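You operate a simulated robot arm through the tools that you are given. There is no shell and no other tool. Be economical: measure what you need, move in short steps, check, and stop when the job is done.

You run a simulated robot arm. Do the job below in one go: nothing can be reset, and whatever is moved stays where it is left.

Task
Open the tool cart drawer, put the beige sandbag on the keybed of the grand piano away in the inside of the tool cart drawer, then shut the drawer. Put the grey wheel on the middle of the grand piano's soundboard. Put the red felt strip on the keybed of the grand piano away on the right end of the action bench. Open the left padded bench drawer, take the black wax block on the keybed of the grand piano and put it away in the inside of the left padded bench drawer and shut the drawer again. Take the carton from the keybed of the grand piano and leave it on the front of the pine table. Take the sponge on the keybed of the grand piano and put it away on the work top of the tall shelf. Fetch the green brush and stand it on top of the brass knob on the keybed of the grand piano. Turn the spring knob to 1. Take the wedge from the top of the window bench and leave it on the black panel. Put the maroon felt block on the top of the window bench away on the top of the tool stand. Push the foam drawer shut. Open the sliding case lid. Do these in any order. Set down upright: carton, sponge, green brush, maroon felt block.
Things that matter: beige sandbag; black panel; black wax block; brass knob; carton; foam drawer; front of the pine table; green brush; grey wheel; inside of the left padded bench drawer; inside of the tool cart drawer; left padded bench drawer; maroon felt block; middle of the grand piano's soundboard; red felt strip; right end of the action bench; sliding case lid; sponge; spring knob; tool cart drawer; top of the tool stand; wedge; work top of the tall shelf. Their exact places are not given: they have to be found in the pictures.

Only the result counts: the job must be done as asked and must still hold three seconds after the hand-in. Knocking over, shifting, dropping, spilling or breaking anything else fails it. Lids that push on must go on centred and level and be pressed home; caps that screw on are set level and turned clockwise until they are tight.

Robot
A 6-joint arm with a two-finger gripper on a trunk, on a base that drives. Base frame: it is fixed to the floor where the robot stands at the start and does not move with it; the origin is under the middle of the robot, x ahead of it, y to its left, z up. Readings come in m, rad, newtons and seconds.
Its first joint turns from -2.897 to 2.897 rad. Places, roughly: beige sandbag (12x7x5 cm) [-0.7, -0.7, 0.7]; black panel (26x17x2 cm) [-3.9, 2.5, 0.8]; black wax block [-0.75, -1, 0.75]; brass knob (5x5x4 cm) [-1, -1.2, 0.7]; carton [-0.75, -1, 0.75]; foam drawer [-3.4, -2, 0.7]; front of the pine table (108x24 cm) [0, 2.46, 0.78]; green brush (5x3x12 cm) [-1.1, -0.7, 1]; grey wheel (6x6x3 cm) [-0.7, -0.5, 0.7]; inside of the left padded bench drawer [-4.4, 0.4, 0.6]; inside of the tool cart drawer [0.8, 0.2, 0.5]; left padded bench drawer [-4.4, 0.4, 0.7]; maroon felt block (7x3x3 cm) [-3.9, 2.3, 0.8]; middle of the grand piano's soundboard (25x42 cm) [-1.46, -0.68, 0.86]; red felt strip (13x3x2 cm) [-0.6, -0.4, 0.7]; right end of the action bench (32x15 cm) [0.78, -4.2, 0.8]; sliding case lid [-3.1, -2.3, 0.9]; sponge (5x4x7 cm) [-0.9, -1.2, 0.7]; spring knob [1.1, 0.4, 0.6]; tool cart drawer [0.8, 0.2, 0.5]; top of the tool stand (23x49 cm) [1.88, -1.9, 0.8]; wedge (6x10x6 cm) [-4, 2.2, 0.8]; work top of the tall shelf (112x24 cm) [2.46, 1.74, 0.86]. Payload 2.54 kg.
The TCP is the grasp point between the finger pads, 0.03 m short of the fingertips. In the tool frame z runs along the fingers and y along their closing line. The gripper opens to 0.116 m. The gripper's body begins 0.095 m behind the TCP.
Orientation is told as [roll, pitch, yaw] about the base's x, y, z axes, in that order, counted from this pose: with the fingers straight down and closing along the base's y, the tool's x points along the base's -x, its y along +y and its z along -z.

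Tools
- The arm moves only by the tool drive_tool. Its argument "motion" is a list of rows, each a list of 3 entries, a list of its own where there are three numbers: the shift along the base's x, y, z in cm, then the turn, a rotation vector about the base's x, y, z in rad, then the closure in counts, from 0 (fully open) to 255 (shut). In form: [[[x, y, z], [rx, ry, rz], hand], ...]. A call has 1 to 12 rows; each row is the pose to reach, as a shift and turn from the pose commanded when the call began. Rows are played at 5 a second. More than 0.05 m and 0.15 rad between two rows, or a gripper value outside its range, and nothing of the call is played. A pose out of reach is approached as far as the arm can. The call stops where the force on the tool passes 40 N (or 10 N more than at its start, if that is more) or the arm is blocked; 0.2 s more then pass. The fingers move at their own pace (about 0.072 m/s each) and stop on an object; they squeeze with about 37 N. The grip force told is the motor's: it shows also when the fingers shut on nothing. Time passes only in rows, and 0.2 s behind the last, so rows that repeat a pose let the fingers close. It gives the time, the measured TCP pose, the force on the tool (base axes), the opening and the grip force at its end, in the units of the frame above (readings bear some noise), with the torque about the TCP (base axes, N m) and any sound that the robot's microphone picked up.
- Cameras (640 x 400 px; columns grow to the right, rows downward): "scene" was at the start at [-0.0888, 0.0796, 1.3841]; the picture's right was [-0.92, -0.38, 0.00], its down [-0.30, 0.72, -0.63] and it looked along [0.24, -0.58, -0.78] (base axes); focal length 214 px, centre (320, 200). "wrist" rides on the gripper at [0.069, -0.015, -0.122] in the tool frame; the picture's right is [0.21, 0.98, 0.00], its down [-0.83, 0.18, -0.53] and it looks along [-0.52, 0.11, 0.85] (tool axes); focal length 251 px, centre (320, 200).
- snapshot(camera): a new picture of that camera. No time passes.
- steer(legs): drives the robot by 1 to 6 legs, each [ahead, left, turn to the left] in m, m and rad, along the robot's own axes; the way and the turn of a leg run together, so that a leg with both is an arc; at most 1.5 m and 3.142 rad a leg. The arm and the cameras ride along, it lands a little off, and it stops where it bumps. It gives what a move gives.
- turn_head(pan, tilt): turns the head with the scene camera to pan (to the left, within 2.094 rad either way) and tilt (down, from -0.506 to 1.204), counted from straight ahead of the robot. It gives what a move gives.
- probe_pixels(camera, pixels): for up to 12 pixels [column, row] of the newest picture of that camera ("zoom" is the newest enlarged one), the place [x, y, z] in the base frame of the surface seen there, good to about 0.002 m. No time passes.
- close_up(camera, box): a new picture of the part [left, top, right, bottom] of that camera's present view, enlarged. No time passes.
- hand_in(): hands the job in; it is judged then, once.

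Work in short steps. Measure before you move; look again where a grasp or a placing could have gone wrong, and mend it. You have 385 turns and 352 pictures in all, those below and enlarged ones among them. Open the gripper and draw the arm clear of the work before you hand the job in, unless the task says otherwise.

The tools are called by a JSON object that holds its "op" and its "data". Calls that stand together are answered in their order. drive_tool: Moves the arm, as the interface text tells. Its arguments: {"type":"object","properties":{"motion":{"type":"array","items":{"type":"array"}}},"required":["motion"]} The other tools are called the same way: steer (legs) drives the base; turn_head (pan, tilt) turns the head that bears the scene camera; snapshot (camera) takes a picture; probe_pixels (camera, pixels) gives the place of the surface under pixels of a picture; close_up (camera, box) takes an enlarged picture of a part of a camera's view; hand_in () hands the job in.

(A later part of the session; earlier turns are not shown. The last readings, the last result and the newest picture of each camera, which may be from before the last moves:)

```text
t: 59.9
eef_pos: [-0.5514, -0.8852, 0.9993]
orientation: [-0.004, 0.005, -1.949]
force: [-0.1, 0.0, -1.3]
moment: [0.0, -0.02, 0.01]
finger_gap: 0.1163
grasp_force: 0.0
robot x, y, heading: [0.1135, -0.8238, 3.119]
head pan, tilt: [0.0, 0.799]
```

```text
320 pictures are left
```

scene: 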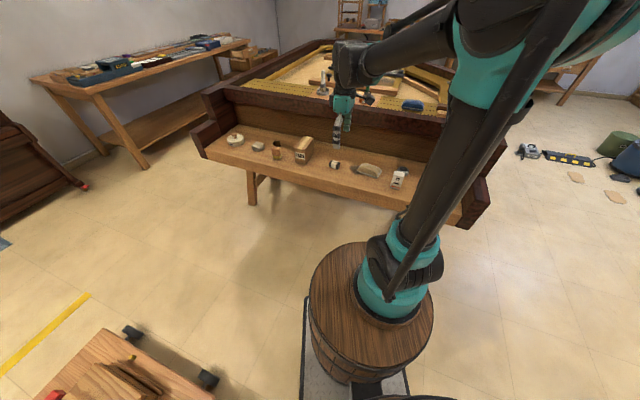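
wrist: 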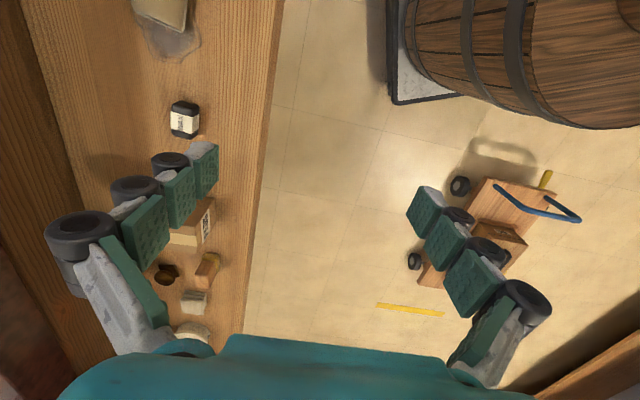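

Enlarging the keybed to identify the pieces.

{"op": "close_up", "data": {"camera": "scene", "box": [210, 120, 350, 200]}}

{"op": "close_up", "data": {"camera": "scene", "box": [320, 140, 440, 210]}}

```text
4.57 times, centred on (280, 160) of scene
```

zoom: 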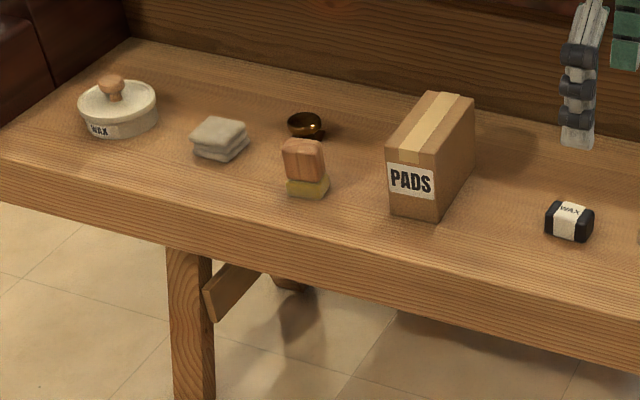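

```text
5.33 times, centred on (380, 175) of scene
```

zoom: 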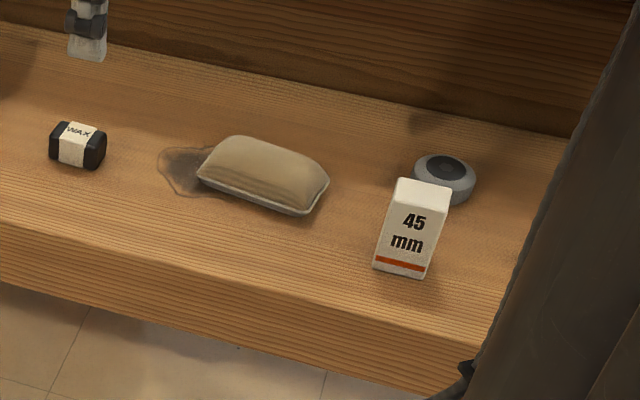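

I probe positions of these items.

{"op": "probe_pixels", "data": {"camera": "zoom", "pixels": [[78, 140], [255, 165], [300, 180], [220, 175], [185, 185], [410, 230], [445, 165], [440, 180], [420, 190]]}}

{"op": "close_up", "data": {"camera": "scene", "box": [210, 120, 350, 200]}}

{"op": "probe_pixels", "data": {"camera": "zoom", "pixels": [[305, 140], [303, 150], [306, 188], [305, 122], [318, 117], [295, 135], [430, 100], [465, 108], [400, 150], [412, 205], [570, 215], [570, 235]]}}

```text
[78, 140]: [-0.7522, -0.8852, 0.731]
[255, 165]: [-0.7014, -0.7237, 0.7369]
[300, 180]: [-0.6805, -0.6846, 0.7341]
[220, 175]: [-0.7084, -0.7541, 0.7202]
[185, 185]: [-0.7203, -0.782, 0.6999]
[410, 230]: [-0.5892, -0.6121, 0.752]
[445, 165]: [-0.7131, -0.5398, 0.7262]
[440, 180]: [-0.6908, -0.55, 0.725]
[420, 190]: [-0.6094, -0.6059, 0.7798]
```

```text
4.57 times, centred on (280, 160) of scene
```

zoom: 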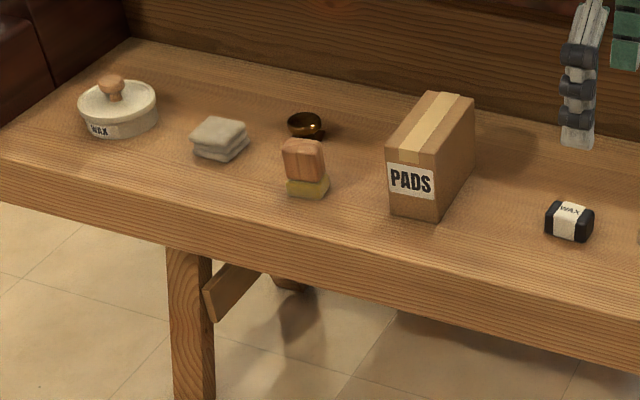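

```text
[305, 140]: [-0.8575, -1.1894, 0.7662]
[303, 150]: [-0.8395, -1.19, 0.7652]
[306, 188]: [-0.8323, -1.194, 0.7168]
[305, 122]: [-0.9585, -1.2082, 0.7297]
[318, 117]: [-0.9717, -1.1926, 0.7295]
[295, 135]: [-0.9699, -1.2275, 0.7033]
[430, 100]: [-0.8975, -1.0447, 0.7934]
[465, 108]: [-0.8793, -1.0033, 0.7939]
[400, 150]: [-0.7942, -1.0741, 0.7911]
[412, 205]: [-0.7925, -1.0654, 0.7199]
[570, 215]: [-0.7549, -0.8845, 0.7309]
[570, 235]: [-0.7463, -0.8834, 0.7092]
```

All match. The sandbag centre is ~(-0.70,-0.72). I move above it with the wrist camera view.

{"op": "drive_tool", "data": {"motion": [[[-3, 3.3, 0], [0, 0, 0], 0], [[-6, 6.6, 0], [0, 0, 0], 0], [[-9, 9.9, -1], [0, 0, 0], 0], [[-12, 13.2, -2], [0, 0, 0], 0], [[-14.9, 16.5, -4], [0, 0, 0], 0], [[-14.9, 16.5, -9], [0, 0, 0], 0], [[-14.9, 16.5, -13], [0, 0, 0], 0]]}}

{"op": "snapshot", "data": {"camera": "wrist"}}

```text
t: 61.5
eef_pos: [-0.6993, -0.7177, 0.8694]
orientation: [0.0, 0.005, -1.951]
force: [-0.3, -0.7, -0.1]
moment: [0.03, 0.02, 0.03]
finger_gap: 0.1158
grasp_force: 0.0
robot x, y, heading: [0.1148, -0.8223, 3.125]
head pan, tilt: [0.0, 0.799]
```

```text
316 pictures are left
```

wrist: 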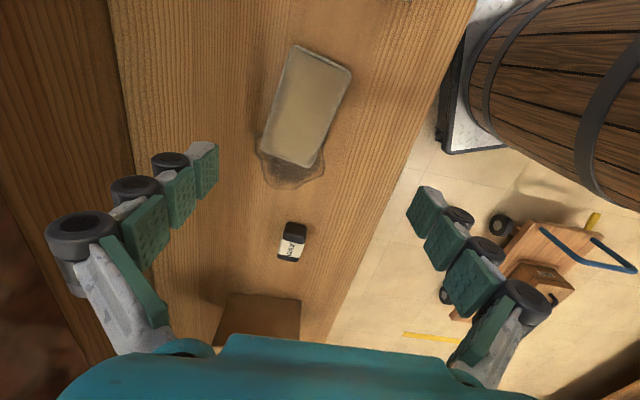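

Probing the bag's corners.

{"op": "probe_pixels", "data": {"camera": "wrist", "pixels": [[300, 52], [345, 72], [270, 143], [308, 160], [308, 110], [290, 185]]}}

```text
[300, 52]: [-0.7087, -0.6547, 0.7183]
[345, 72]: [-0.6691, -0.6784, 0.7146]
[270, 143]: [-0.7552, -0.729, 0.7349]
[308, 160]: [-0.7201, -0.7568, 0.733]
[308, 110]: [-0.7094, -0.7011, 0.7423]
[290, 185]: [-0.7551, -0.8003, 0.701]
```

Bag centre (-0.713,-0.705), long axis at 57°. Turn −0.19 rad, descend to z 0.735 and close.

{"op": "drive_tool", "data": {"motion": [[[-0.7, 0.6, -3], [0, 0, -0.1], 0], [[-1.4, 1.3, -7], [0, 0, -0.19], 0], [[-1.4, 1.3, -11], [0, 0, -0.19], 0], [[-1.4, 1.3, -13.4], [0, 0, -0.19], 0], [[-1.4, 1.3, -13.4], [0, 0, -0.19], 200], [[-1.4, 1.3, -13.4], [0, 0, -0.19], 255], [[-1.4, 1.3, -13.4], [0, 0, -0.19], 255], [[-1.4, 1.3, -13.4], [0, 0, -0.19], 255]]}}

{"op": "snapshot", "data": {"camera": "wrist"}}

```text
t: 63.3
eef_pos: [-0.7136, -0.7049, 0.7356]
orientation: [-0.004, 0.006, -2.14]
force: [-2.7, 1.7, 1.3]
moment: [0.17, 0.17, 0.06]
finger_gap: 0.0606
grasp_force: 36.9
robot x, y, heading: [0.1115, -0.8208, 3.129]
head pan, tilt: [0.0, 0.799]
```

```text
315 pictures are left
```

wrist: 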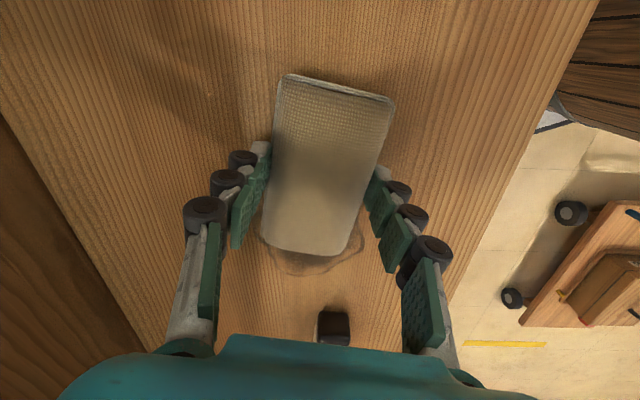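

Bag gripped (6 cm). Lift, retract, and drive back to the cart.

{"op": "drive_tool", "data": {"motion": [[[0, 0, 4.5], [0, 0, 0], 255], [[0, 0, 9], [0, 0, 0], 255], [[0, 0, 14], [0, 0, 0], 255], [[0, 0, 19], [0, 0, 0], 255], [[0, 0, 24], [0, 0, 0], 255], [[4, -1, 26], [0, 0, 0], 255], [[8, -3, 27], [0, 0, 0], 255], [[12, -5, 27], [0, 0, 0], 255], [[16, -7, 27], [0, 0, 0], 255], [[20, -9, 27], [0, 0, 0], 255]]}}

{"op": "steer", "data": {"legs": [[-0.6, 0.2, 0], [0, 0, -1.571]]}}

{"op": "snapshot", "data": {"camera": "wrist"}}

```text
t: 65.5
eef_pos: [-0.515, -0.7962, 1.0043]
orientation: [-0.002, 0.004, -2.138]
force: [-0.8, 0.4, -0.5]
moment: [-0.01, -0.05, -0.03]
finger_gap: 0.0
grasp_force: 28.8
robot x, y, heading: [0.1099, -0.8256, 3.125]
head pan, tilt: [0.0, 0.799]
```

```text
t: 72.8
eef_pos: [0.728, -0.4042, 1.0046]
orientation: [-0.002, 0.005, 2.581]
force: [0.2, -0.2, -0.1]
moment: [0.0, 0.01, -0.03]
finger_gap: 0.0002
grasp_force: 28.6
robot x, y, heading: [0.7055, -1.0298, 1.559]
head pan, tilt: [0.0, 0.799]
```

```text
314 pictures are left
```

wrist: 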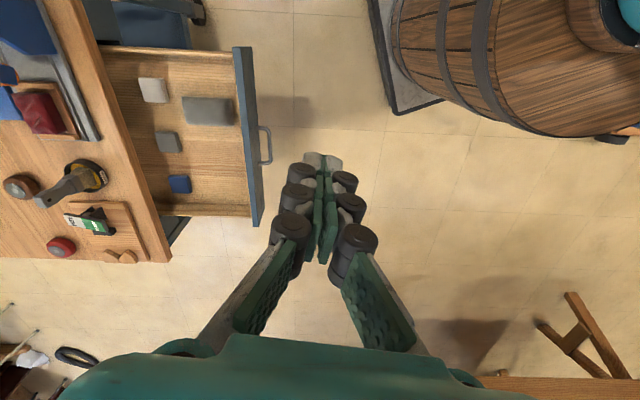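

The bag slipped out — gap is 0. I look toward the keybed to see where it is.

{"op": "turn_head", "data": {"pan": 1.4, "tilt": 0.6}}

{"op": "snapshot", "data": {"camera": "scene"}}

{"op": "close_up", "data": {"camera": "scene", "box": [230, 80, 430, 240]}}

```text
t: 74.3
eef_pos: [0.7294, -0.4038, 1.0041]
orientation: [-0.001, 0.006, 2.582]
force: [-0.4, -0.8, 0.3]
moment: [0.01, -0.02, 0.0]
finger_gap: 0.0002
grasp_force: 28.2
robot x, y, heading: [0.7077, -1.0284, 1.571]
head pan, tilt: [1.4, 0.6]
```

```text
313 pictures are left
```

scene: 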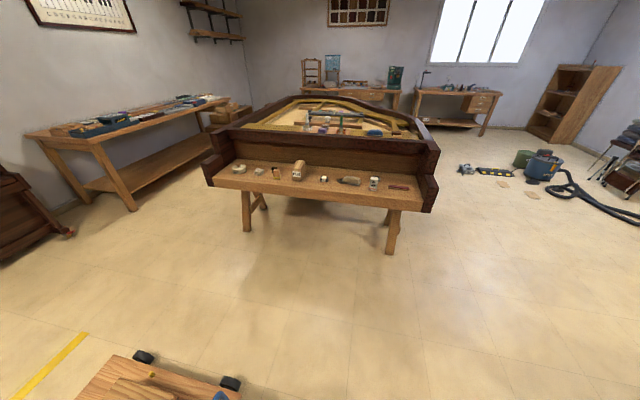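

```text
2.50 times, centred on (330, 160) of scene
```

zoom: 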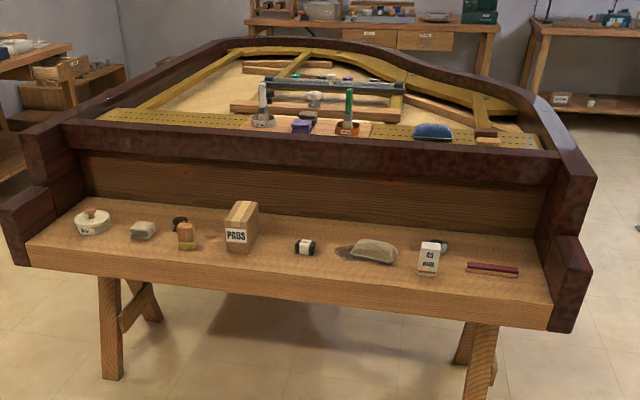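

The bag stayed on the keybed. While here and empty-handed, I do the spring knob: drive to the right of the open drawer, near the knob at (1.075,0.37).

{"op": "steer", "data": {"legs": [[0.0, -0.45, 0], [0.4, -0.04, 0]]}}

{"op": "turn_head", "data": {"pan": 0.2, "tilt": 0.85}}

{"op": "snapshot", "data": {"camera": "scene"}}

{"op": "snapshot", "data": {"camera": "wrist"}}

```text
t: 79.2
eef_pos: [1.2213, -0.0042, 1.0059]
orientation: [-0.001, 0.005, 2.579]
force: [-0.1, -0.3, 0.3]
moment: [-0.01, -0.01, -0.03]
finger_gap: 0.0002
grasp_force: 28.6
robot x, y, heading: [1.1991, -0.6299, 1.566]
head pan, tilt: [1.4, 0.6]
```

```text
t: 80.6
eef_pos: [1.2195, -0.0051, 1.0044]
orientation: [-0.002, 0.005, 2.579]
force: [0.4, 0.6, 0.9]
moment: [0.01, 0.0, 0.0]
finger_gap: 0.0
grasp_force: 28.7
robot x, y, heading: [1.1956, -0.6308, 1.558]
head pan, tilt: [0.201, 0.85]
```

```text
311 pictures are left
```

scene: 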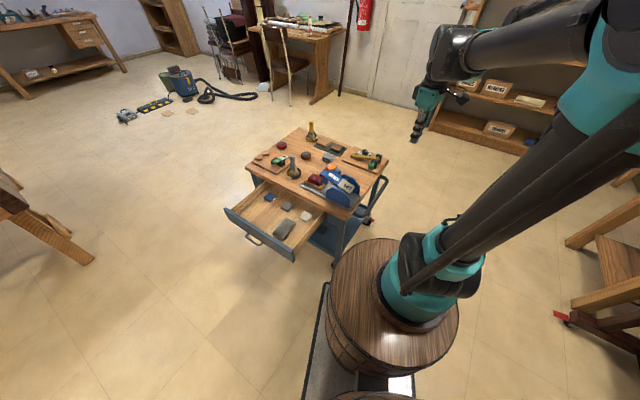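

```text
310 pictures are left
```

wrist: 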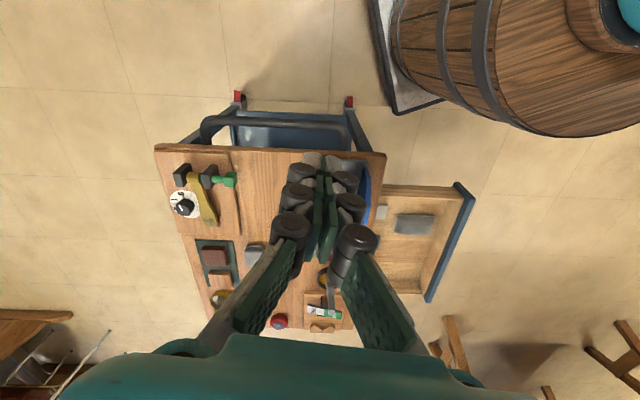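

Good top-down view. I zoom on the knob dial (wrist pixel 183,207).

{"op": "close_up", "data": {"camera": "wrist", "box": [150, 150, 250, 240]}}

{"op": "probe_pixels", "data": {"camera": "wrist", "pixels": [[186, 207], [183, 206], [179, 199], [200, 206], [210, 210], [205, 180], [183, 172], [225, 180]]}}

{"op": "close_up", "data": {"camera": "scene", "box": [335, 140, 395, 180]}}

```text
4.44 times, centred on (200, 195) of wrist
```

zoom: 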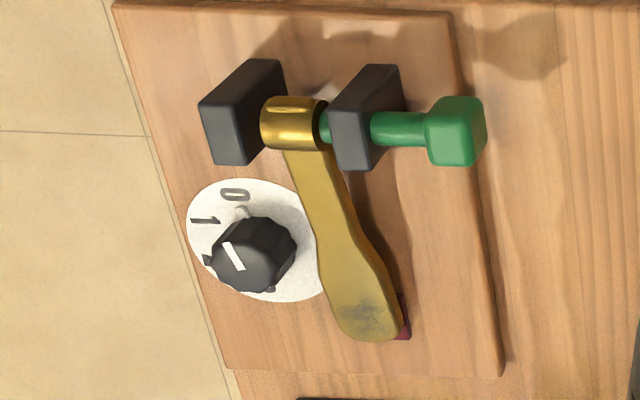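

```text
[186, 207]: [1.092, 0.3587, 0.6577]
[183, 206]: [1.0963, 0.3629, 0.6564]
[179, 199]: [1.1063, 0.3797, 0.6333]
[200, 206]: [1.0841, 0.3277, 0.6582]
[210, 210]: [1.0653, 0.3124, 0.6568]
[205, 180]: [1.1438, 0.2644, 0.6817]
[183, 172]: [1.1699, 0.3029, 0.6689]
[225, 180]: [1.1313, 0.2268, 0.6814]
```

```text
10.00 times, centred on (365, 160) of scene
```

zoom: 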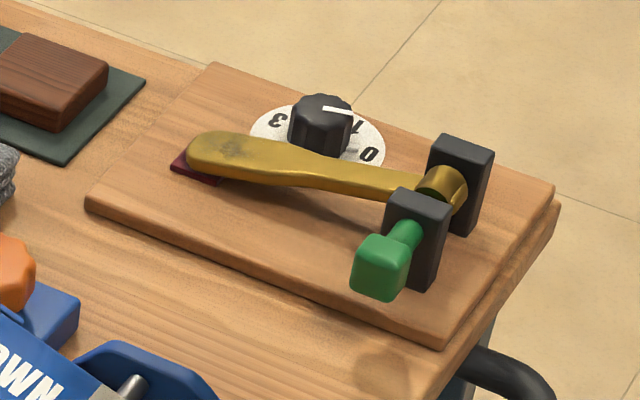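

The mark currently points near 0. I move closer over the dial with the tool yawed (fingers to close along world x, clear of the lever) for a precise look.

{"op": "drive_tool", "data": {"motion": [[[-1.6, 3.4, -2.2], [0, 0, -0.126], 200], [[-3.2, 6.8, -4.4], [0, 0, -0.252], 150], [[-4.9, 10.3, -6.6], [0, 0, -0.379], 120], [[-6.5, 13.7, -8.8], [0, 0, -0.505], 120], [[-8.1, 17.2, -11], [0, 0, -0.631], 120], [[-9.7, 20.6, -13.2], [0, 0, -0.757], 120], [[-11.4, 24, -15.4], [0, 0, -0.884], 120], [[-13, 27.5, -18], [0, 0, -1.01], 120]]}}

{"op": "snapshot", "data": {"camera": "wrist"}}

```text
t: 82.4
eef_pos: [1.0898, 0.2703, 0.8249]
orientation: [0.0, 0.005, 1.566]
force: [0.0, -0.1, 0.3]
moment: [0.05, 0.03, 0.01]
finger_gap: 0.0612
grasp_force: 0.1
robot x, y, heading: [1.2026, -0.6298, 1.562]
head pan, tilt: [0.201, 0.85]
```

```text
307 pictures are left
```

wrist: 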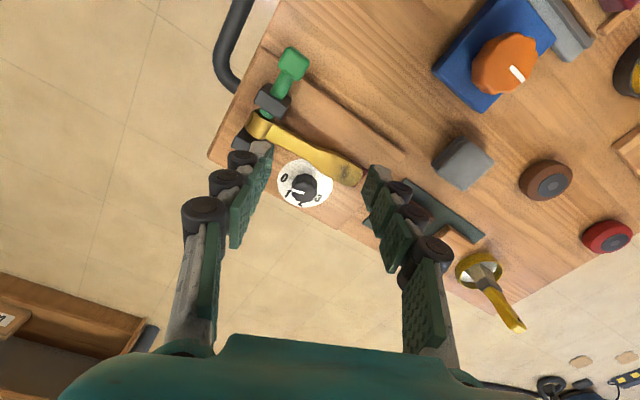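

{"op": "close_up", "data": {"camera": "wrist", "box": [260, 140, 380, 215]}}

{"op": "probe_pixels", "data": {"camera": "wrist", "pixels": [[302, 188], [306, 176], [318, 188], [290, 188], [283, 178], [330, 185], [303, 206], [275, 135], [345, 172], [355, 185], [305, 160]]}}

```text
5.33 times, centred on (320, 178) of wrist
```

zoom: 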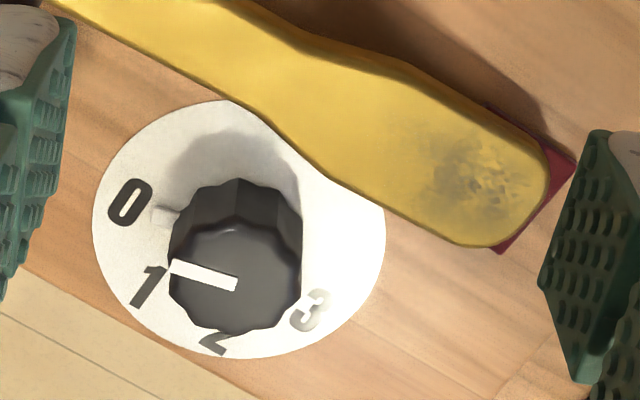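

```text
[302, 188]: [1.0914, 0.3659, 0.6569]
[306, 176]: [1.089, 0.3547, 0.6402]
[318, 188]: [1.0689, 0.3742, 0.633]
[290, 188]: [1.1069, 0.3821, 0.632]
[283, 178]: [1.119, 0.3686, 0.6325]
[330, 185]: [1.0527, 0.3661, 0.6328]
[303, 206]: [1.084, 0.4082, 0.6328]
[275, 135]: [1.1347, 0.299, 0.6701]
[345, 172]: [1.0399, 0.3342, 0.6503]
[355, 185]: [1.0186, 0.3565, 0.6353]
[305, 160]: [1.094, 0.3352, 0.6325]
```

I probe the dial labels and rim to get angles in the dial plane.

{"op": "probe_pixels", "data": {"camera": "zoom", "pixels": [[130, 202], [150, 287], [213, 342], [312, 310], [97, 218], [380, 228], [225, 106], [240, 354], [236, 284], [174, 267], [240, 230], [160, 214]]}}

```text
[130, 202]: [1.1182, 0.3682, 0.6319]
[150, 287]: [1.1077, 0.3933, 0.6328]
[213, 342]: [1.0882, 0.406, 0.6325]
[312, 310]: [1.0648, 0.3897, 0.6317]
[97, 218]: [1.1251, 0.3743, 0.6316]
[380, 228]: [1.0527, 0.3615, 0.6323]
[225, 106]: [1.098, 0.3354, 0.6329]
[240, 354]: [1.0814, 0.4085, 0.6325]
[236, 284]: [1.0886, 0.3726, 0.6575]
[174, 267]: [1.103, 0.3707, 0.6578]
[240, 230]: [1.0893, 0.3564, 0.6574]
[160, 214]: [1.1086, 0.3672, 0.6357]
```

Mark at −7°, label 1 at about +46–50°. Centre (1.089,0.3715). Position over the knob with yaw −0.44, descend and grip.

{"op": "drive_tool", "data": {"motion": [[[0, 3.4, -2], [0, 0, -0.14], 150], [[0, 6.8, -4], [0, 0, -0.28], 150], [[-0.1, 10.1, -6], [0, 0, -0.44], 150], [[-0.1, 10.1, -10], [0, 0, -0.44], 150], [[-0.1, 10.1, -14], [0, 0, -0.44], 150], [[-0.1, 10.1, -15.5], [0, 0, -0.44], 150]]}}

{"op": "snapshot", "data": {"camera": "wrist"}}

```text
refused: row 3 steps farther than a row can; nothing moved
```

```text
305 pictures are left
```

wrist: 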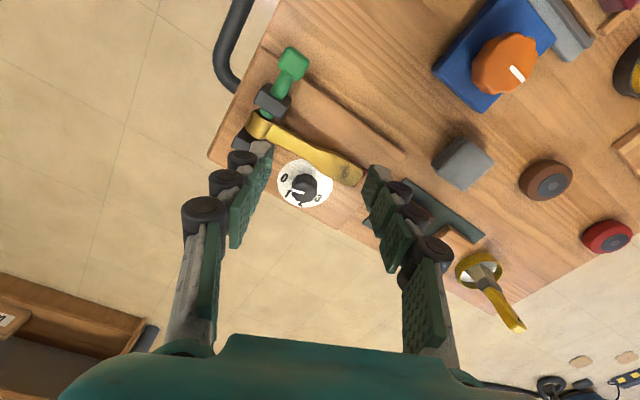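

Row 3 turned 0.16; redo with smaller turns.

{"op": "drive_tool", "data": {"motion": [[[0, 3.4, -2], [0, 0, -0.14], 150], [[0, 6.8, -4], [0, 0, -0.28], 150], [[-0.1, 10.1, -6], [0, 0, -0.42], 150], [[-0.1, 10.1, -10], [0, 0, -0.44], 150], [[-0.1, 10.1, -14], [0, 0, -0.44], 150], [[-0.1, 10.1, -15.5], [0, 0, -0.44], 150]]}}

{"op": "snapshot", "data": {"camera": "wrist"}}

```text
t: 83.8
eef_pos: [1.0889, 0.3717, 0.6686]
orientation: [-0.002, 0.005, 1.131]
force: [0.4, 0.8, 0.0]
moment: [-0.01, -0.02, -0.01]
finger_gap: 0.0478
grasp_force: 0.0
robot x, y, heading: [1.201, -0.6269, 1.566]
head pan, tilt: [0.201, 0.85]
```

```text
304 pictures are left
```

wrist: 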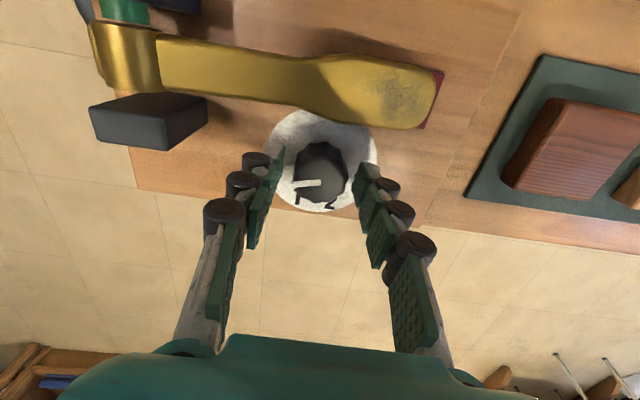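

Centred. Close and turn +0.95 rad (CCW).

{"op": "drive_tool", "data": {"motion": [[[0, 0, 0], [0, 0, 0], 255], [[0, 0, 0], [0, 0, 0], 255], [[0, 0, 0], [0, 0, 0.14], 255], [[0, 0, 0], [0, 0, 0.28], 255], [[0, 0, 0], [0, 0, 0.42], 255], [[0, 0, 0], [0, 0, 0.56], 255], [[0, 0, 0], [0, 0, 0.7], 255], [[0, 0, 0], [0, 0, 0.84], 255], [[0, 0, 0], [0, 0, 0.92], 255]]}}

{"op": "close_up", "data": {"camera": "wrist", "box": [240, 100, 400, 220]}}

```text
t: 85.8
eef_pos: [1.0897, 0.3717, 0.6702]
orientation: [-0.001, 0.004, 2.05]
force: [8.0, 10.2, 10.5]
moment: [-0.05, -0.37, -0.03]
finger_gap: 0.0324
grasp_force: 45.2
robot x, y, heading: [1.1941, -0.6272, 1.568]
head pan, tilt: [0.201, 0.85]
```

```text
3.33 times, centred on (320, 160) of wrist
```

zoom: 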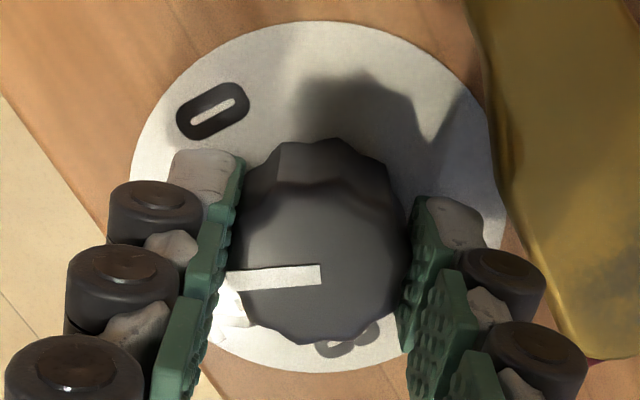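

The knob turned with the fingers. Release, raise and check.

{"op": "drive_tool", "data": {"motion": [[[0, 0, 0], [0, 0, 0], 160], [[0, 0, 0], [0, 0, 0], 150], [[0, 0, 4], [0, 0, 0], 150], [[0, 0, 8], [0, 0, 0], 150], [[0, -3, 12], [0, 0, 0], 150], [[0, -6, 15], [0, 0, 0], 150]]}}

{"op": "close_up", "data": {"camera": "wrist", "box": [240, 100, 400, 220]}}

```text
t: 87.2
eef_pos: [1.0888, 0.3107, 0.8203]
orientation: [0.0, 0.005, 2.05]
force: [0.0, 0.3, -0.6]
moment: [-0.04, 0.01, -0.01]
finger_gap: 0.0475
grasp_force: 0.1
robot x, y, heading: [1.1972, -0.6374, 1.561]
head pan, tilt: [0.201, 0.85]
```

```text
3.33 times, centred on (320, 160) of wrist
```

zoom: 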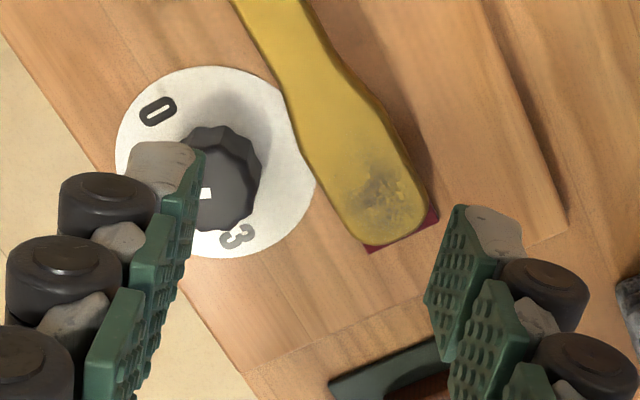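

The finger hides the mark; rotate the tool back by −0.5 and slide to see.

{"op": "drive_tool", "data": {"motion": [[[0, -1.5, 0], [0, 0, -0.14], 120], [[0, -3, 0], [0, 0, -0.28], 100], [[0, -4, 0], [0, 0, -0.42], 80], [[0, -4, 0], [0, 0, -0.5], 60]]}}

{"op": "close_up", "data": {"camera": "wrist", "box": [230, 120, 390, 220]}}

```text
t: 88.2
eef_pos: [1.0884, 0.2706, 0.8195]
orientation: [-0.003, 0.006, 1.548]
force: [0.1, 0.8, -0.2]
moment: [0.01, -0.01, -0.02]
finger_gap: 0.0886
grasp_force: 0.1
robot x, y, heading: [1.1969, -0.6305, 1.567]
head pan, tilt: [0.201, 0.85]
```

```text
4.00 times, centred on (310, 170) of wrist
```

zoom: 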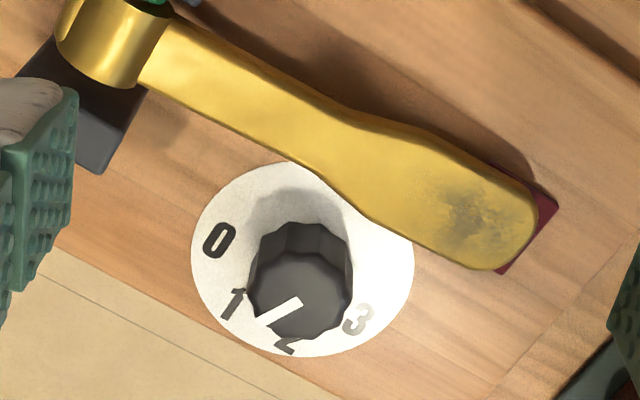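

{"op": "probe_pixels", "data": {"camera": "zoom", "pixels": [[299, 302], [262, 321], [220, 240], [235, 303], [285, 345], [358, 320], [196, 252], [411, 260], [295, 165], [300, 354]]}}

```text
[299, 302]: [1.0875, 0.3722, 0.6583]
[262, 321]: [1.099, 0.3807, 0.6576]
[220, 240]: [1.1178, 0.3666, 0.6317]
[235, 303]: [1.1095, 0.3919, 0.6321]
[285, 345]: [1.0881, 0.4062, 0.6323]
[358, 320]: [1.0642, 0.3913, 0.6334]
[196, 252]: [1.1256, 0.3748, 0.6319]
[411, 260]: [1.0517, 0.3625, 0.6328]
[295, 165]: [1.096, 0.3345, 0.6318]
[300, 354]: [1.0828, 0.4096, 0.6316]
```

Mark is near 38–40° versus label 1 at ~45°. To measure without parallax I tilt the tool so the wrist camera looks straight down over the dial.

{"op": "drive_tool", "data": {"motion": [[[0, 2.5, 0], [-0.136, -0.029, 0], 20], [[0, 5, 0], [-0.272, -0.058, 0], 0], [[0, 7.5, 0], [-0.408, -0.087, 0], 0], [[0, 10, -2], [-0.543, -0.115, 0], 0], [[0, 10, -5], [-0.543, -0.115, 0], 0]]}}

{"op": "close_up", "data": {"camera": "wrist", "box": [240, 150, 400, 250]}}

```text
t: 89.4
eef_pos: [1.0899, 0.3713, 0.7695]
orientation: [-0.107, 0.427, 1.529]
force: [0.2, 0.7, 0.0]
moment: [0.03, 0.0, 0.02]
finger_gap: 0.1155
grasp_force: 0.0
out of reach, approached as far as the arm can: row 4, 5
robot x, y, heading: [1.1975, -0.6297, 1.565]
head pan, tilt: [0.201, 0.85]
```

```text
4.00 times, centred on (320, 200) of wrist
```

zoom: 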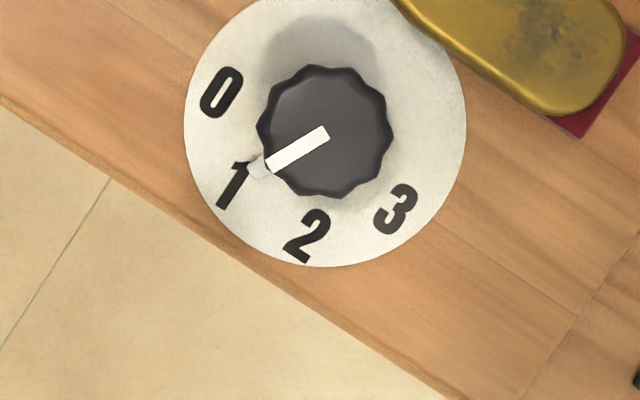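

The mark points exactly at 1 (both ~30°). Spring knob done. Restore the tool vertical and retract, then drive back to the piano.

{"op": "drive_tool", "data": {"motion": [[[0, 0, 4], [0.11, 0.023, 0], 0], [[0, 0, 8], [0.22, 0.046, 0], 0], [[0, -3, 12], [0.33, 0.07, 0], 0], [[0, -7, 14], [0.43, 0.09, 0], 0], [[2, -11, 17], [0.43, 0.09, 0], 0], [[4, -15, 19], [0.43, 0.09, 0], 0], [[6, -19, 21], [0.43, 0.09, 0], 0], [[8, -23, 23], [0.43, 0.09, 0], 0], [[9, -27, 23], [0.43, 0.09, 0], 0], [[10, -31, 23], [0.43, 0.09, 0], 0], [[10, -35, 23], [0.43, 0.09, 0], 0]]}}

{"op": "steer", "data": {"legs": [[-0.4, 0.05, 0], [0, 0.4, 0.785], [0.15, 0.15, 0.785]]}}

```text
refused: row 5 steps farther than a row can; nothing moved
```

```text
t: 95.8
eef_pos: [-0.3969, -1.2585, 0.7691]
orientation: [-0.108, 0.425, 3.013]
force: [0.2, 0.7, 0.1]
moment: [0.02, -0.02, 0.01]
finger_gap: 0.1162
grasp_force: 0.1
robot x, y, heading: [0.6128, -1.2371, 3.049]
head pan, tilt: [0.201, 0.85]
stopped in leg 3: the robot was blocked; the commanded pose is now the measured one
```

The arm move was refused and the drive got blocked with the arm extended. I check what is touching.

{"op": "turn_head", "data": {"pan": 0.0, "tilt": 0.6}}

{"op": "snapshot", "data": {"camera": "scene"}}

{"op": "snapshot", "data": {"camera": "wrist"}}

```text
t: 96.6
eef_pos: [-0.397, -1.2586, 0.7694]
orientation: [-0.108, 0.426, 3.012]
force: [0.7, 0.2, -0.2]
moment: [0.03, 0.0, -0.04]
finger_gap: 0.1158
grasp_force: 0.0
robot x, y, heading: [0.6078, -1.2354, 3.043]
head pan, tilt: [0.0, 0.6]
```

```text
299 pictures are left
```

scene: 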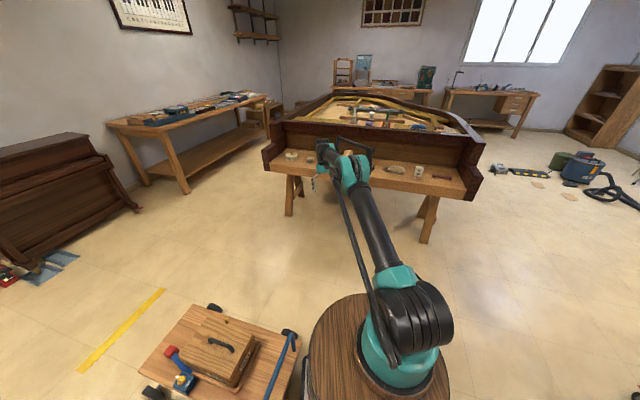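

```text
298 pictures are left
```

wrist: 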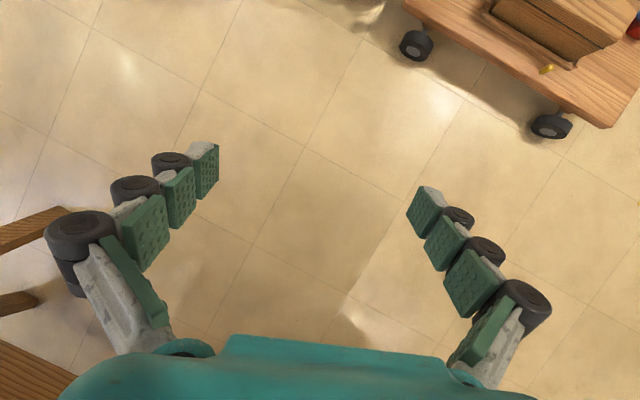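

{"op": "probe_pixels", "data": {"camera": "scene", "pixels": [[213, 309], [288, 333], [150, 393], [200, 304], [297, 340], [270, 395], [285, 370], [340, 300], [315, 350]]}}

{"op": "turn_head", "data": {"pan": 0.5, "tilt": 1.0}}

{"op": "snapshot", "data": {"camera": "scene"}}

```text
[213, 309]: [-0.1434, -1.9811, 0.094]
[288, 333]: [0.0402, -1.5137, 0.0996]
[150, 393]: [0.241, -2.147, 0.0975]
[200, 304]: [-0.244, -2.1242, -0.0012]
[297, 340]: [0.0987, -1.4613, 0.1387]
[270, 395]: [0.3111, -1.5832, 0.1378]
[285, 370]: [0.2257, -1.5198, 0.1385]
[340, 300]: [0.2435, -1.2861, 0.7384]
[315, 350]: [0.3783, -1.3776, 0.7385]
```

```text
t: 97.5
eef_pos: [-0.3971, -1.2594, 0.7686]
orientation: [-0.11, 0.426, 3.013]
force: [-0.3, 0.5, 0.0]
moment: [-0.06, 0.01, -0.03]
finger_gap: 0.1157
grasp_force: 0.0
robot x, y, heading: [0.6101, -1.2338, 3.053]
head pan, tilt: [0.499, 1.0]
```

```text
297 pictures are left
```

scene: 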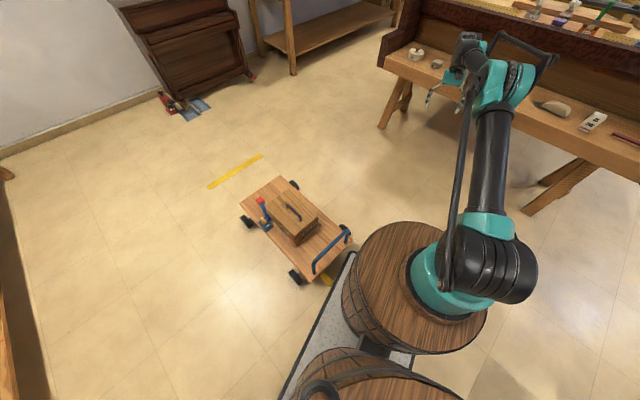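

I compare the dolly position now against the earlier wrist picture geometry (wheel was at ~(0.03,-1.51) and (-0.17,-1.98)).

{"op": "close_up", "data": {"camera": "scene", "box": [200, 140, 380, 300]}}

```text
2.50 times, centred on (290, 220) of scene
```

zoom: 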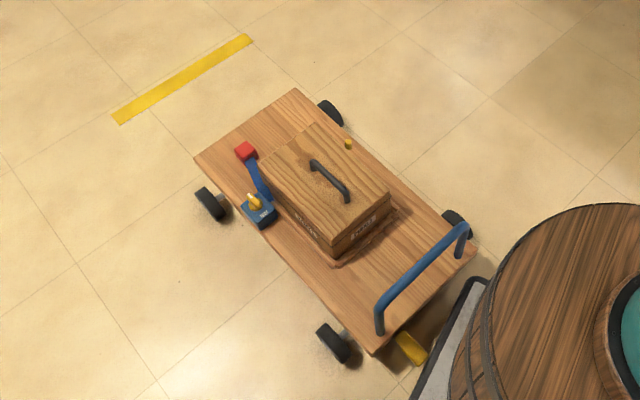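

{"op": "probe_pixels", "data": {"camera": "zoom", "pixels": [[331, 116], [458, 225], [210, 205], [333, 345], [470, 252], [375, 352], [296, 90], [196, 158], [115, 118], [250, 40], [340, 112], [470, 235]]}}

```text
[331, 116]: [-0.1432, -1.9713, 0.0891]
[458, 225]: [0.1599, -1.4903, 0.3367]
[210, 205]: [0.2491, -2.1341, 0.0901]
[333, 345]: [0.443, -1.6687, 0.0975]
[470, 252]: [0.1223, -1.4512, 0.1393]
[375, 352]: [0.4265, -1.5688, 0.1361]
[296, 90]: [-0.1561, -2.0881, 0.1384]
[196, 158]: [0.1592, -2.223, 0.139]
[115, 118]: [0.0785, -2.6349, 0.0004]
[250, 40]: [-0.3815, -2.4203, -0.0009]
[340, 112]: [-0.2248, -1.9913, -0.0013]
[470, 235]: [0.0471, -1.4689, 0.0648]
```

The dolly hasn't measurably shifted (wheels agree within ~1–2 cm of measurement error). Now restore the tool vertical and raise/retract the arm.

{"op": "drive_tool", "data": {"motion": [[[0, 0, 4.5], [-0.007, 0.055, 0], 0], [[0, 0, 9], [-0.02, 0.16, 0], 0], [[0, 0, 13], [-0.035, 0.28, 0], 0], [[0, 0, 17], [-0.053, 0.4, 0], 0], [[3, 0, 20], [-0.053, 0.436, 0], 0], [[7, 0, 22], [-0.053, 0.436, 0], 0], [[12, 0, 23], [-0.053, 0.436, 0], 0], [[17, 0, 23], [-0.053, 0.436, 0], 0]]}}

```text
refused: row 7 steps farther than a row can; nothing moved
```

Row 7 was a hair over 5 cm; fix it.

{"op": "drive_tool", "data": {"motion": [[[0, 0, 4.5], [-0.007, 0.055, 0], 0], [[0, 0, 9], [-0.02, 0.16, 0], 0], [[0, 0, 13], [-0.035, 0.28, 0], 0], [[0, 0, 17], [-0.053, 0.4, 0], 0], [[3, 0, 20], [-0.053, 0.436, 0], 0], [[7, 0, 22], [-0.053, 0.436, 0], 0], [[11.5, 0, 23], [-0.053, 0.436, 0], 0], [[16, 0, 23], [-0.053, 0.436, 0], 0]]}}

```text
t: 99.3
eef_pos: [-0.2387, -1.2591, 1.0002]
orientation: [-0.003, -0.001, 3.033]
force: [-0.7, -0.1, -0.4]
moment: [-0.02, -0.06, 0.01]
finger_gap: 0.116
grasp_force: 0.0
robot x, y, heading: [0.6076, -1.2389, 3.046]
head pan, tilt: [0.499, 1.0]
```

Move sideways away from the dolly first, then forward to the piano.

{"op": "steer", "data": {"legs": [[0, -0.42, 0.09], [0.5, 0, 0]]}}

```text
t: 104.4
eef_pos: [-0.713, -0.9177, 1.0004]
orientation: [-0.004, 0.001, 3.126]
force: [-0.5, 0.0, -1.0]
moment: [-0.02, -0.04, 0.0]
finger_gap: 0.116
grasp_force: 0.0
robot x, y, heading: [0.1289, -0.8177, 3.143]
head pan, tilt: [0.499, 1.0]
```

Re-approach the bag: rotate to the same yaw (−2.14) and look.

{"op": "drive_tool", "data": {"motion": [[[0, 3, 0], [0, 0, 0.145], 0], [[0, 6, 0], [0, 0, 0.29], 0], [[0, 9, -1], [0, 0, 0.436], 0], [[0, 12, -3], [0, 0, 0.581], 0], [[0, 15, -6], [0, 0, 0.727], 0], [[0, 18, -9], [0, 0, 0.872], 0], [[0, 21.2, -12], [0, 0, 1.017], 0]]}}

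{"op": "snapshot", "data": {"camera": "wrist"}}

{"op": "probe_pixels", "data": {"camera": "wrist", "pixels": [[300, 60], [340, 65], [290, 120], [335, 120], [320, 90]]}}

```text
t: 106.0
eef_pos: [-0.7139, -0.706, 0.8798]
orientation: [-0.003, 0.0, -2.136]
force: [-0.3, -0.2, -0.2]
moment: [0.0, 0.02, -0.01]
finger_gap: 0.1159
grasp_force: 0.1
robot x, y, heading: [0.1289, -0.8183, 3.141]
head pan, tilt: [0.499, 1.0]
```

```text
295 pictures are left
```

wrist: 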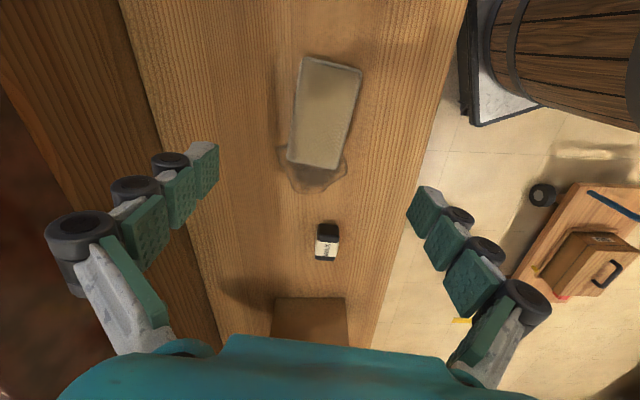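

```text
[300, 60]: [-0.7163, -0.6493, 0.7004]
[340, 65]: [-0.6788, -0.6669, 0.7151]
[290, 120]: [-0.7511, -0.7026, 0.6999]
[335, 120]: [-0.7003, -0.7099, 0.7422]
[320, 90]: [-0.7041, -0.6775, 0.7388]
```

{"op": "probe_pixels", "data": {"camera": "wrist", "pixels": [[306, 62], [356, 72], [292, 158], [337, 166], [322, 115], [297, 110], [349, 118]]}}

```text
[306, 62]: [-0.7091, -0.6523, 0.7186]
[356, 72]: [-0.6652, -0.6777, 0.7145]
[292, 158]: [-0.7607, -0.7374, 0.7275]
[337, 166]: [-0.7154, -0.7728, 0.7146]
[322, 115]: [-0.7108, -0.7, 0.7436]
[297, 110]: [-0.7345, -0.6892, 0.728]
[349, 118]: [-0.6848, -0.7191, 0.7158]
```

Centre (-0.7125,-0.710). Descend lower (z 0.7315), close with time to settle, and lift slowly.

{"op": "drive_tool", "data": {"motion": [[[0.1, -0.4, -4], [0, 0, 0.05], 0], [[0.1, -0.4, -8], [0, 0, 0.05], 0], [[0.1, -0.4, -12], [0, 0, 0.05], 0], [[0.1, -0.4, -14.8], [0, 0, 0.05], 0], [[0.1, -0.4, -14.8], [0, 0, 0.05], 255], [[0.1, -0.4, -14.8], [0, 0, 0.05], 255], [[0.1, -0.4, -14.8], [0, 0, 0.05], 255], [[0.1, -0.4, -14.8], [0, 0, 0.05], 255], [[0.1, -0.4, -14.8], [0, 0, 0.05], 255], [[0.1, -0.4, -14.0], [0, 0, 0.05], 255], [[0.1, -0.4, -13], [0, 0, 0.05], 255], [[0.1, -0.4, -12], [0, 0, 0.05], 255]]}}

{"op": "snapshot", "data": {"camera": "wrist"}}

```text
t: 108.6
eef_pos: [-0.7126, -0.7101, 0.7597]
orientation: [-0.003, -0.002, -2.09]
force: [-0.8, 0.2, -3.5]
moment: [0.01, -0.03, 0.0]
finger_gap: 0.061
grasp_force: 37.3
robot x, y, heading: [0.1316, -0.8161, 3.14]
head pan, tilt: [0.499, 1.0]
```

```text
294 pictures are left
```

wrist: 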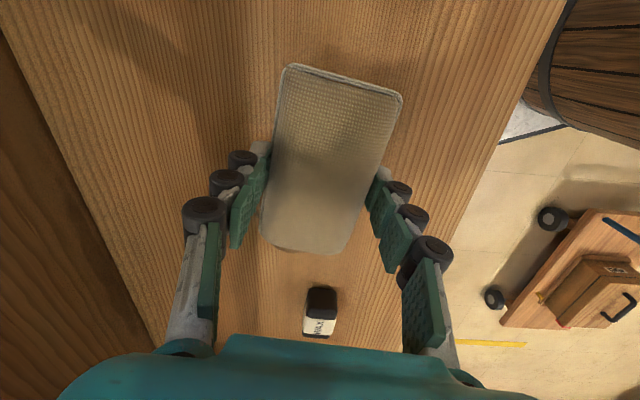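

Lifting (3.5 N load). Continue up gently.

{"op": "drive_tool", "data": {"motion": [[[0, 0, 1.5], [0, 0, 0], 255], [[0, 0, 3.5], [0, 0, 0], 255], [[0, 0, 5.5], [0, 0, 0], 255], [[0, 0, 7.5], [0, 0, 0], 255], [[0, 0, 9.5], [0, 0, 0], 255], [[0, 0, 11.5], [0, 0, 0], 255], [[0, 0, 13.5], [0, 0, 0], 255], [[0, 0, 15.5], [0, 0, 0], 255], [[0, 0, 17.5], [0, 0, 0], 255], [[2, 0, 19], [0, 0, 0], 255], [[4, 0, 20], [0, 0, 0], 255], [[6, 0, 20], [0, 0, 0], 255]]}}

```text
t: 111.2
eef_pos: [-0.6525, -0.7095, 0.9597]
orientation: [-0.002, 0.0, -2.09]
force: [-0.7, -0.9, -3.3]
moment: [0.01, -0.02, -0.03]
finger_gap: 0.0605
grasp_force: 37.4
robot x, y, heading: [0.1295, -0.8178, 3.141]
head pan, tilt: [0.499, 1.0]
```

Held. Drive back to the cart (reverse, then turn right).

{"op": "steer", "data": {"legs": [[-0.58, 0.15, 0], [0, 0, -1.571]]}}

{"op": "snapshot", "data": {"camera": "wrist"}}

```text
t: 118.4
eef_pos: [0.8232, -0.188, 0.9597]
orientation: [-0.003, -0.001, 2.609]
force: [0.1, 0.8, -3.3]
moment: [-0.02, 0.0, -0.01]
finger_gap: 0.06
grasp_force: 37.1
robot x, y, heading: [0.7049, -0.9637, 1.558]
head pan, tilt: [0.499, 1.0]
```

```text
293 pictures are left
```

wrist: 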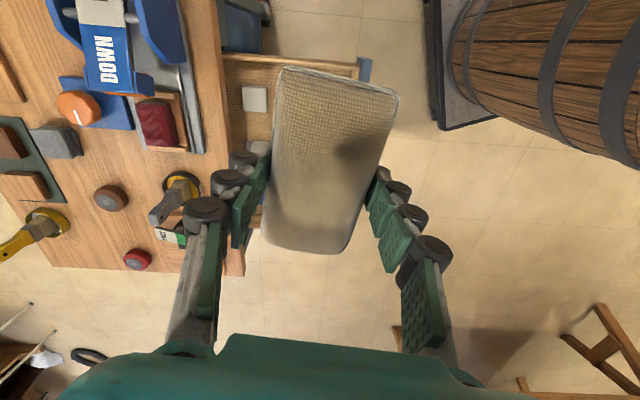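

Still held. Move over the free drawer area (0.62,-0.10), align to the drawer, and descend partway.

{"op": "drive_tool", "data": {"motion": [[[-4, 1.8, 0], [0, 0, 0.03], 255], [[-8, 3.5, 0], [0, 0, 0.06], 255], [[-12, 5.3, 0], [0, 0, 0.09], 255], [[-16, 7, 0], [0, 0, 0.12], 255], [[-20.3, 8.8, 0], [0, 0, 0.14], 255], [[-20.3, 8.8, -4], [0, 0, 0.14], 255], [[-20.3, 8.8, -8], [0, 0, 0.14], 255], [[-20.3, 8.8, -12], [0, 0, 0.14], 255], [[-20.3, 8.8, -16], [0, 0, 0.14], 255], [[-20.3, 8.8, -20], [0, 0, 0.14], 255], [[-20.3, 8.8, -24], [0, 0, 0.14], 255]]}}

{"op": "snapshot", "data": {"camera": "wrist"}}

```text
t: 120.8
eef_pos: [0.6209, -0.102, 0.7187]
orientation: [-0.005, 0.0, 2.747]
force: [-1.3, -1.0, -2.9]
moment: [0.03, -0.02, -0.01]
finger_gap: 0.0601
grasp_force: 37.0
robot x, y, heading: [0.7044, -0.9702, 1.556]
head pan, tilt: [0.499, 1.0]
```

```text
292 pictures are left
```

wrist: 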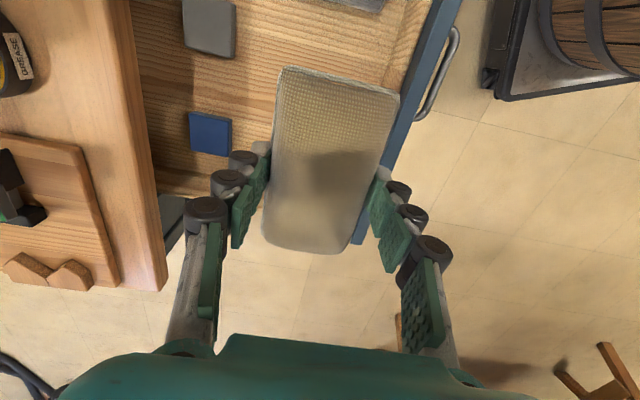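

{"op": "probe_pixels", "data": {"camera": "wrist", "pixels": [[345, 8], [380, 8], [210, 150], [300, 55], [235, 30], [230, 120]]}}

```text
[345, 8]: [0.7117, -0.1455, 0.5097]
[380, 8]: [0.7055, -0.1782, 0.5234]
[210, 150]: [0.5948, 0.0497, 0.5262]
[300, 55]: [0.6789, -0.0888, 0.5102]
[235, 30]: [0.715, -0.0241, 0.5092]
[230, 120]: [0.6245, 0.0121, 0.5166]
```

Clear of the other items. Descend to floor height and release.

{"op": "drive_tool", "data": {"motion": [[[0, 0, -4], [0, 0, 0], 255], [[0, 0, -8], [0, 0, 0], 255], [[0, 0, -12], [0, 0, 0], 255], [[0, 0, -15], [0, 0, 0], 255], [[0, 0, -17.3], [0, 0, 0], 255], [[0, 0, -17.3], [0, 0, 0], 200], [[0, 0, -17.3], [0, 0, 0], 80], [[0, 0, -17.3], [0, 0, 0], 80], [[0, 0, -13], [0, 0, 0], 80], [[0, 0, -8.5], [0, 0, 0], 80], [[0, 0, -4], [0, 0, 0], 80], [[0, 0, 0], [0, 0, 0], 80]]}}

{"op": "snapshot", "data": {"camera": "wrist"}}

```text
t: 123.4
eef_pos: [0.6186, -0.1005, 0.72]
orientation: [-0.002, 0.001, 2.748]
force: [0.4, 0.2, -0.1]
moment: [-0.04, -0.01, 0.0]
finger_gap: 0.0795
grasp_force: 0.1
robot x, y, heading: [0.7047, -0.9711, 1.553]
head pan, tilt: [0.499, 1.0]
```

```text
291 pictures are left
```

wrist: 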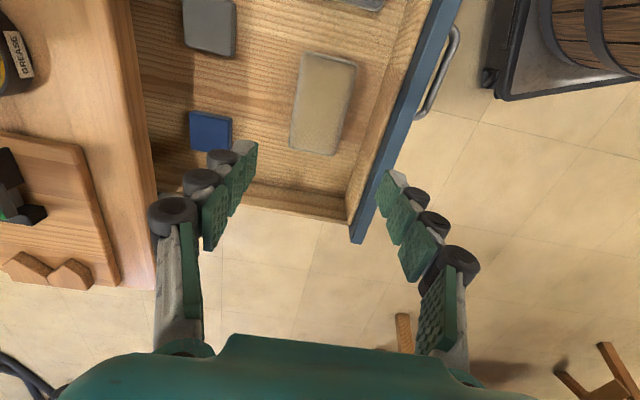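

The bag lies in the drawer. Now turn the tool −90° (narrow body side toward the cart), move outside the handle with fingers closed.

{"op": "drive_tool", "data": {"motion": [[[0, 0, 4], [0, 0, 0], 120], [[0, -2, 7], [0, 0, -0.145], 200], [[0, -6, 7], [0, 0, -0.29], 255], [[0, -10, 7], [0, 0, -0.435], 255], [[0, -14, 7], [0, 0, -0.58], 255], [[0, -18, 7], [0, 0, -0.725], 255], [[-0.3, -21, 7], [0, 0, -0.87], 255], [[-0.6, -22, 5], [0, 0, -1.015], 255], [[-0.6, -22, 2], [0, 0, -1.16], 255], [[-0.6, -22, 0], [0, 0, -1.305], 255], [[-0.6, -22, -2], [0, 0, -1.45], 255], [[-0.6, -22, -4], [0, 0, -1.571], 255]]}}

{"op": "snapshot", "data": {"camera": "wrist"}}

```text
t: 126.0
eef_pos: [0.6146, -0.321, 0.6792]
orientation: [-0.003, 0.001, 1.176]
force: [0.8, -1.2, -0.1]
moment: [0.01, 0.02, -0.01]
finger_gap: 0.0001
grasp_force: 28.9
robot x, y, heading: [0.7053, -0.9656, 1.555]
head pan, tilt: [0.499, 1.0]
```

```text
290 pictures are left
```

wrist: 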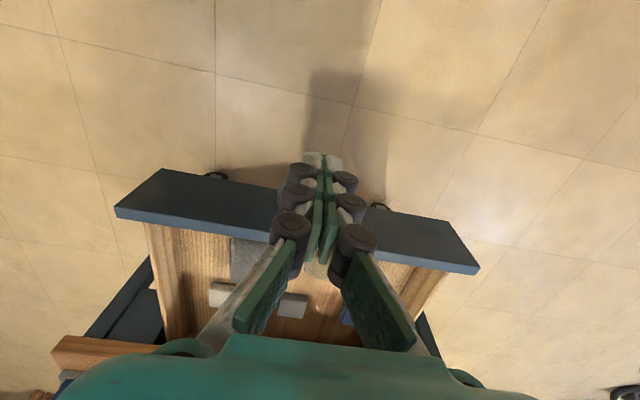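

{"op": "probe_pixels", "data": {"camera": "wrist", "pixels": [[216, 175], [380, 206], [163, 170], [440, 222], [250, 190]]}}

```text
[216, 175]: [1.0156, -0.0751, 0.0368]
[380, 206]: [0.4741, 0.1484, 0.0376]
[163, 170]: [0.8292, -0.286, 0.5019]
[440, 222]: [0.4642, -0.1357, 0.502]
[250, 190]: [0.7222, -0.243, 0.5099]
```

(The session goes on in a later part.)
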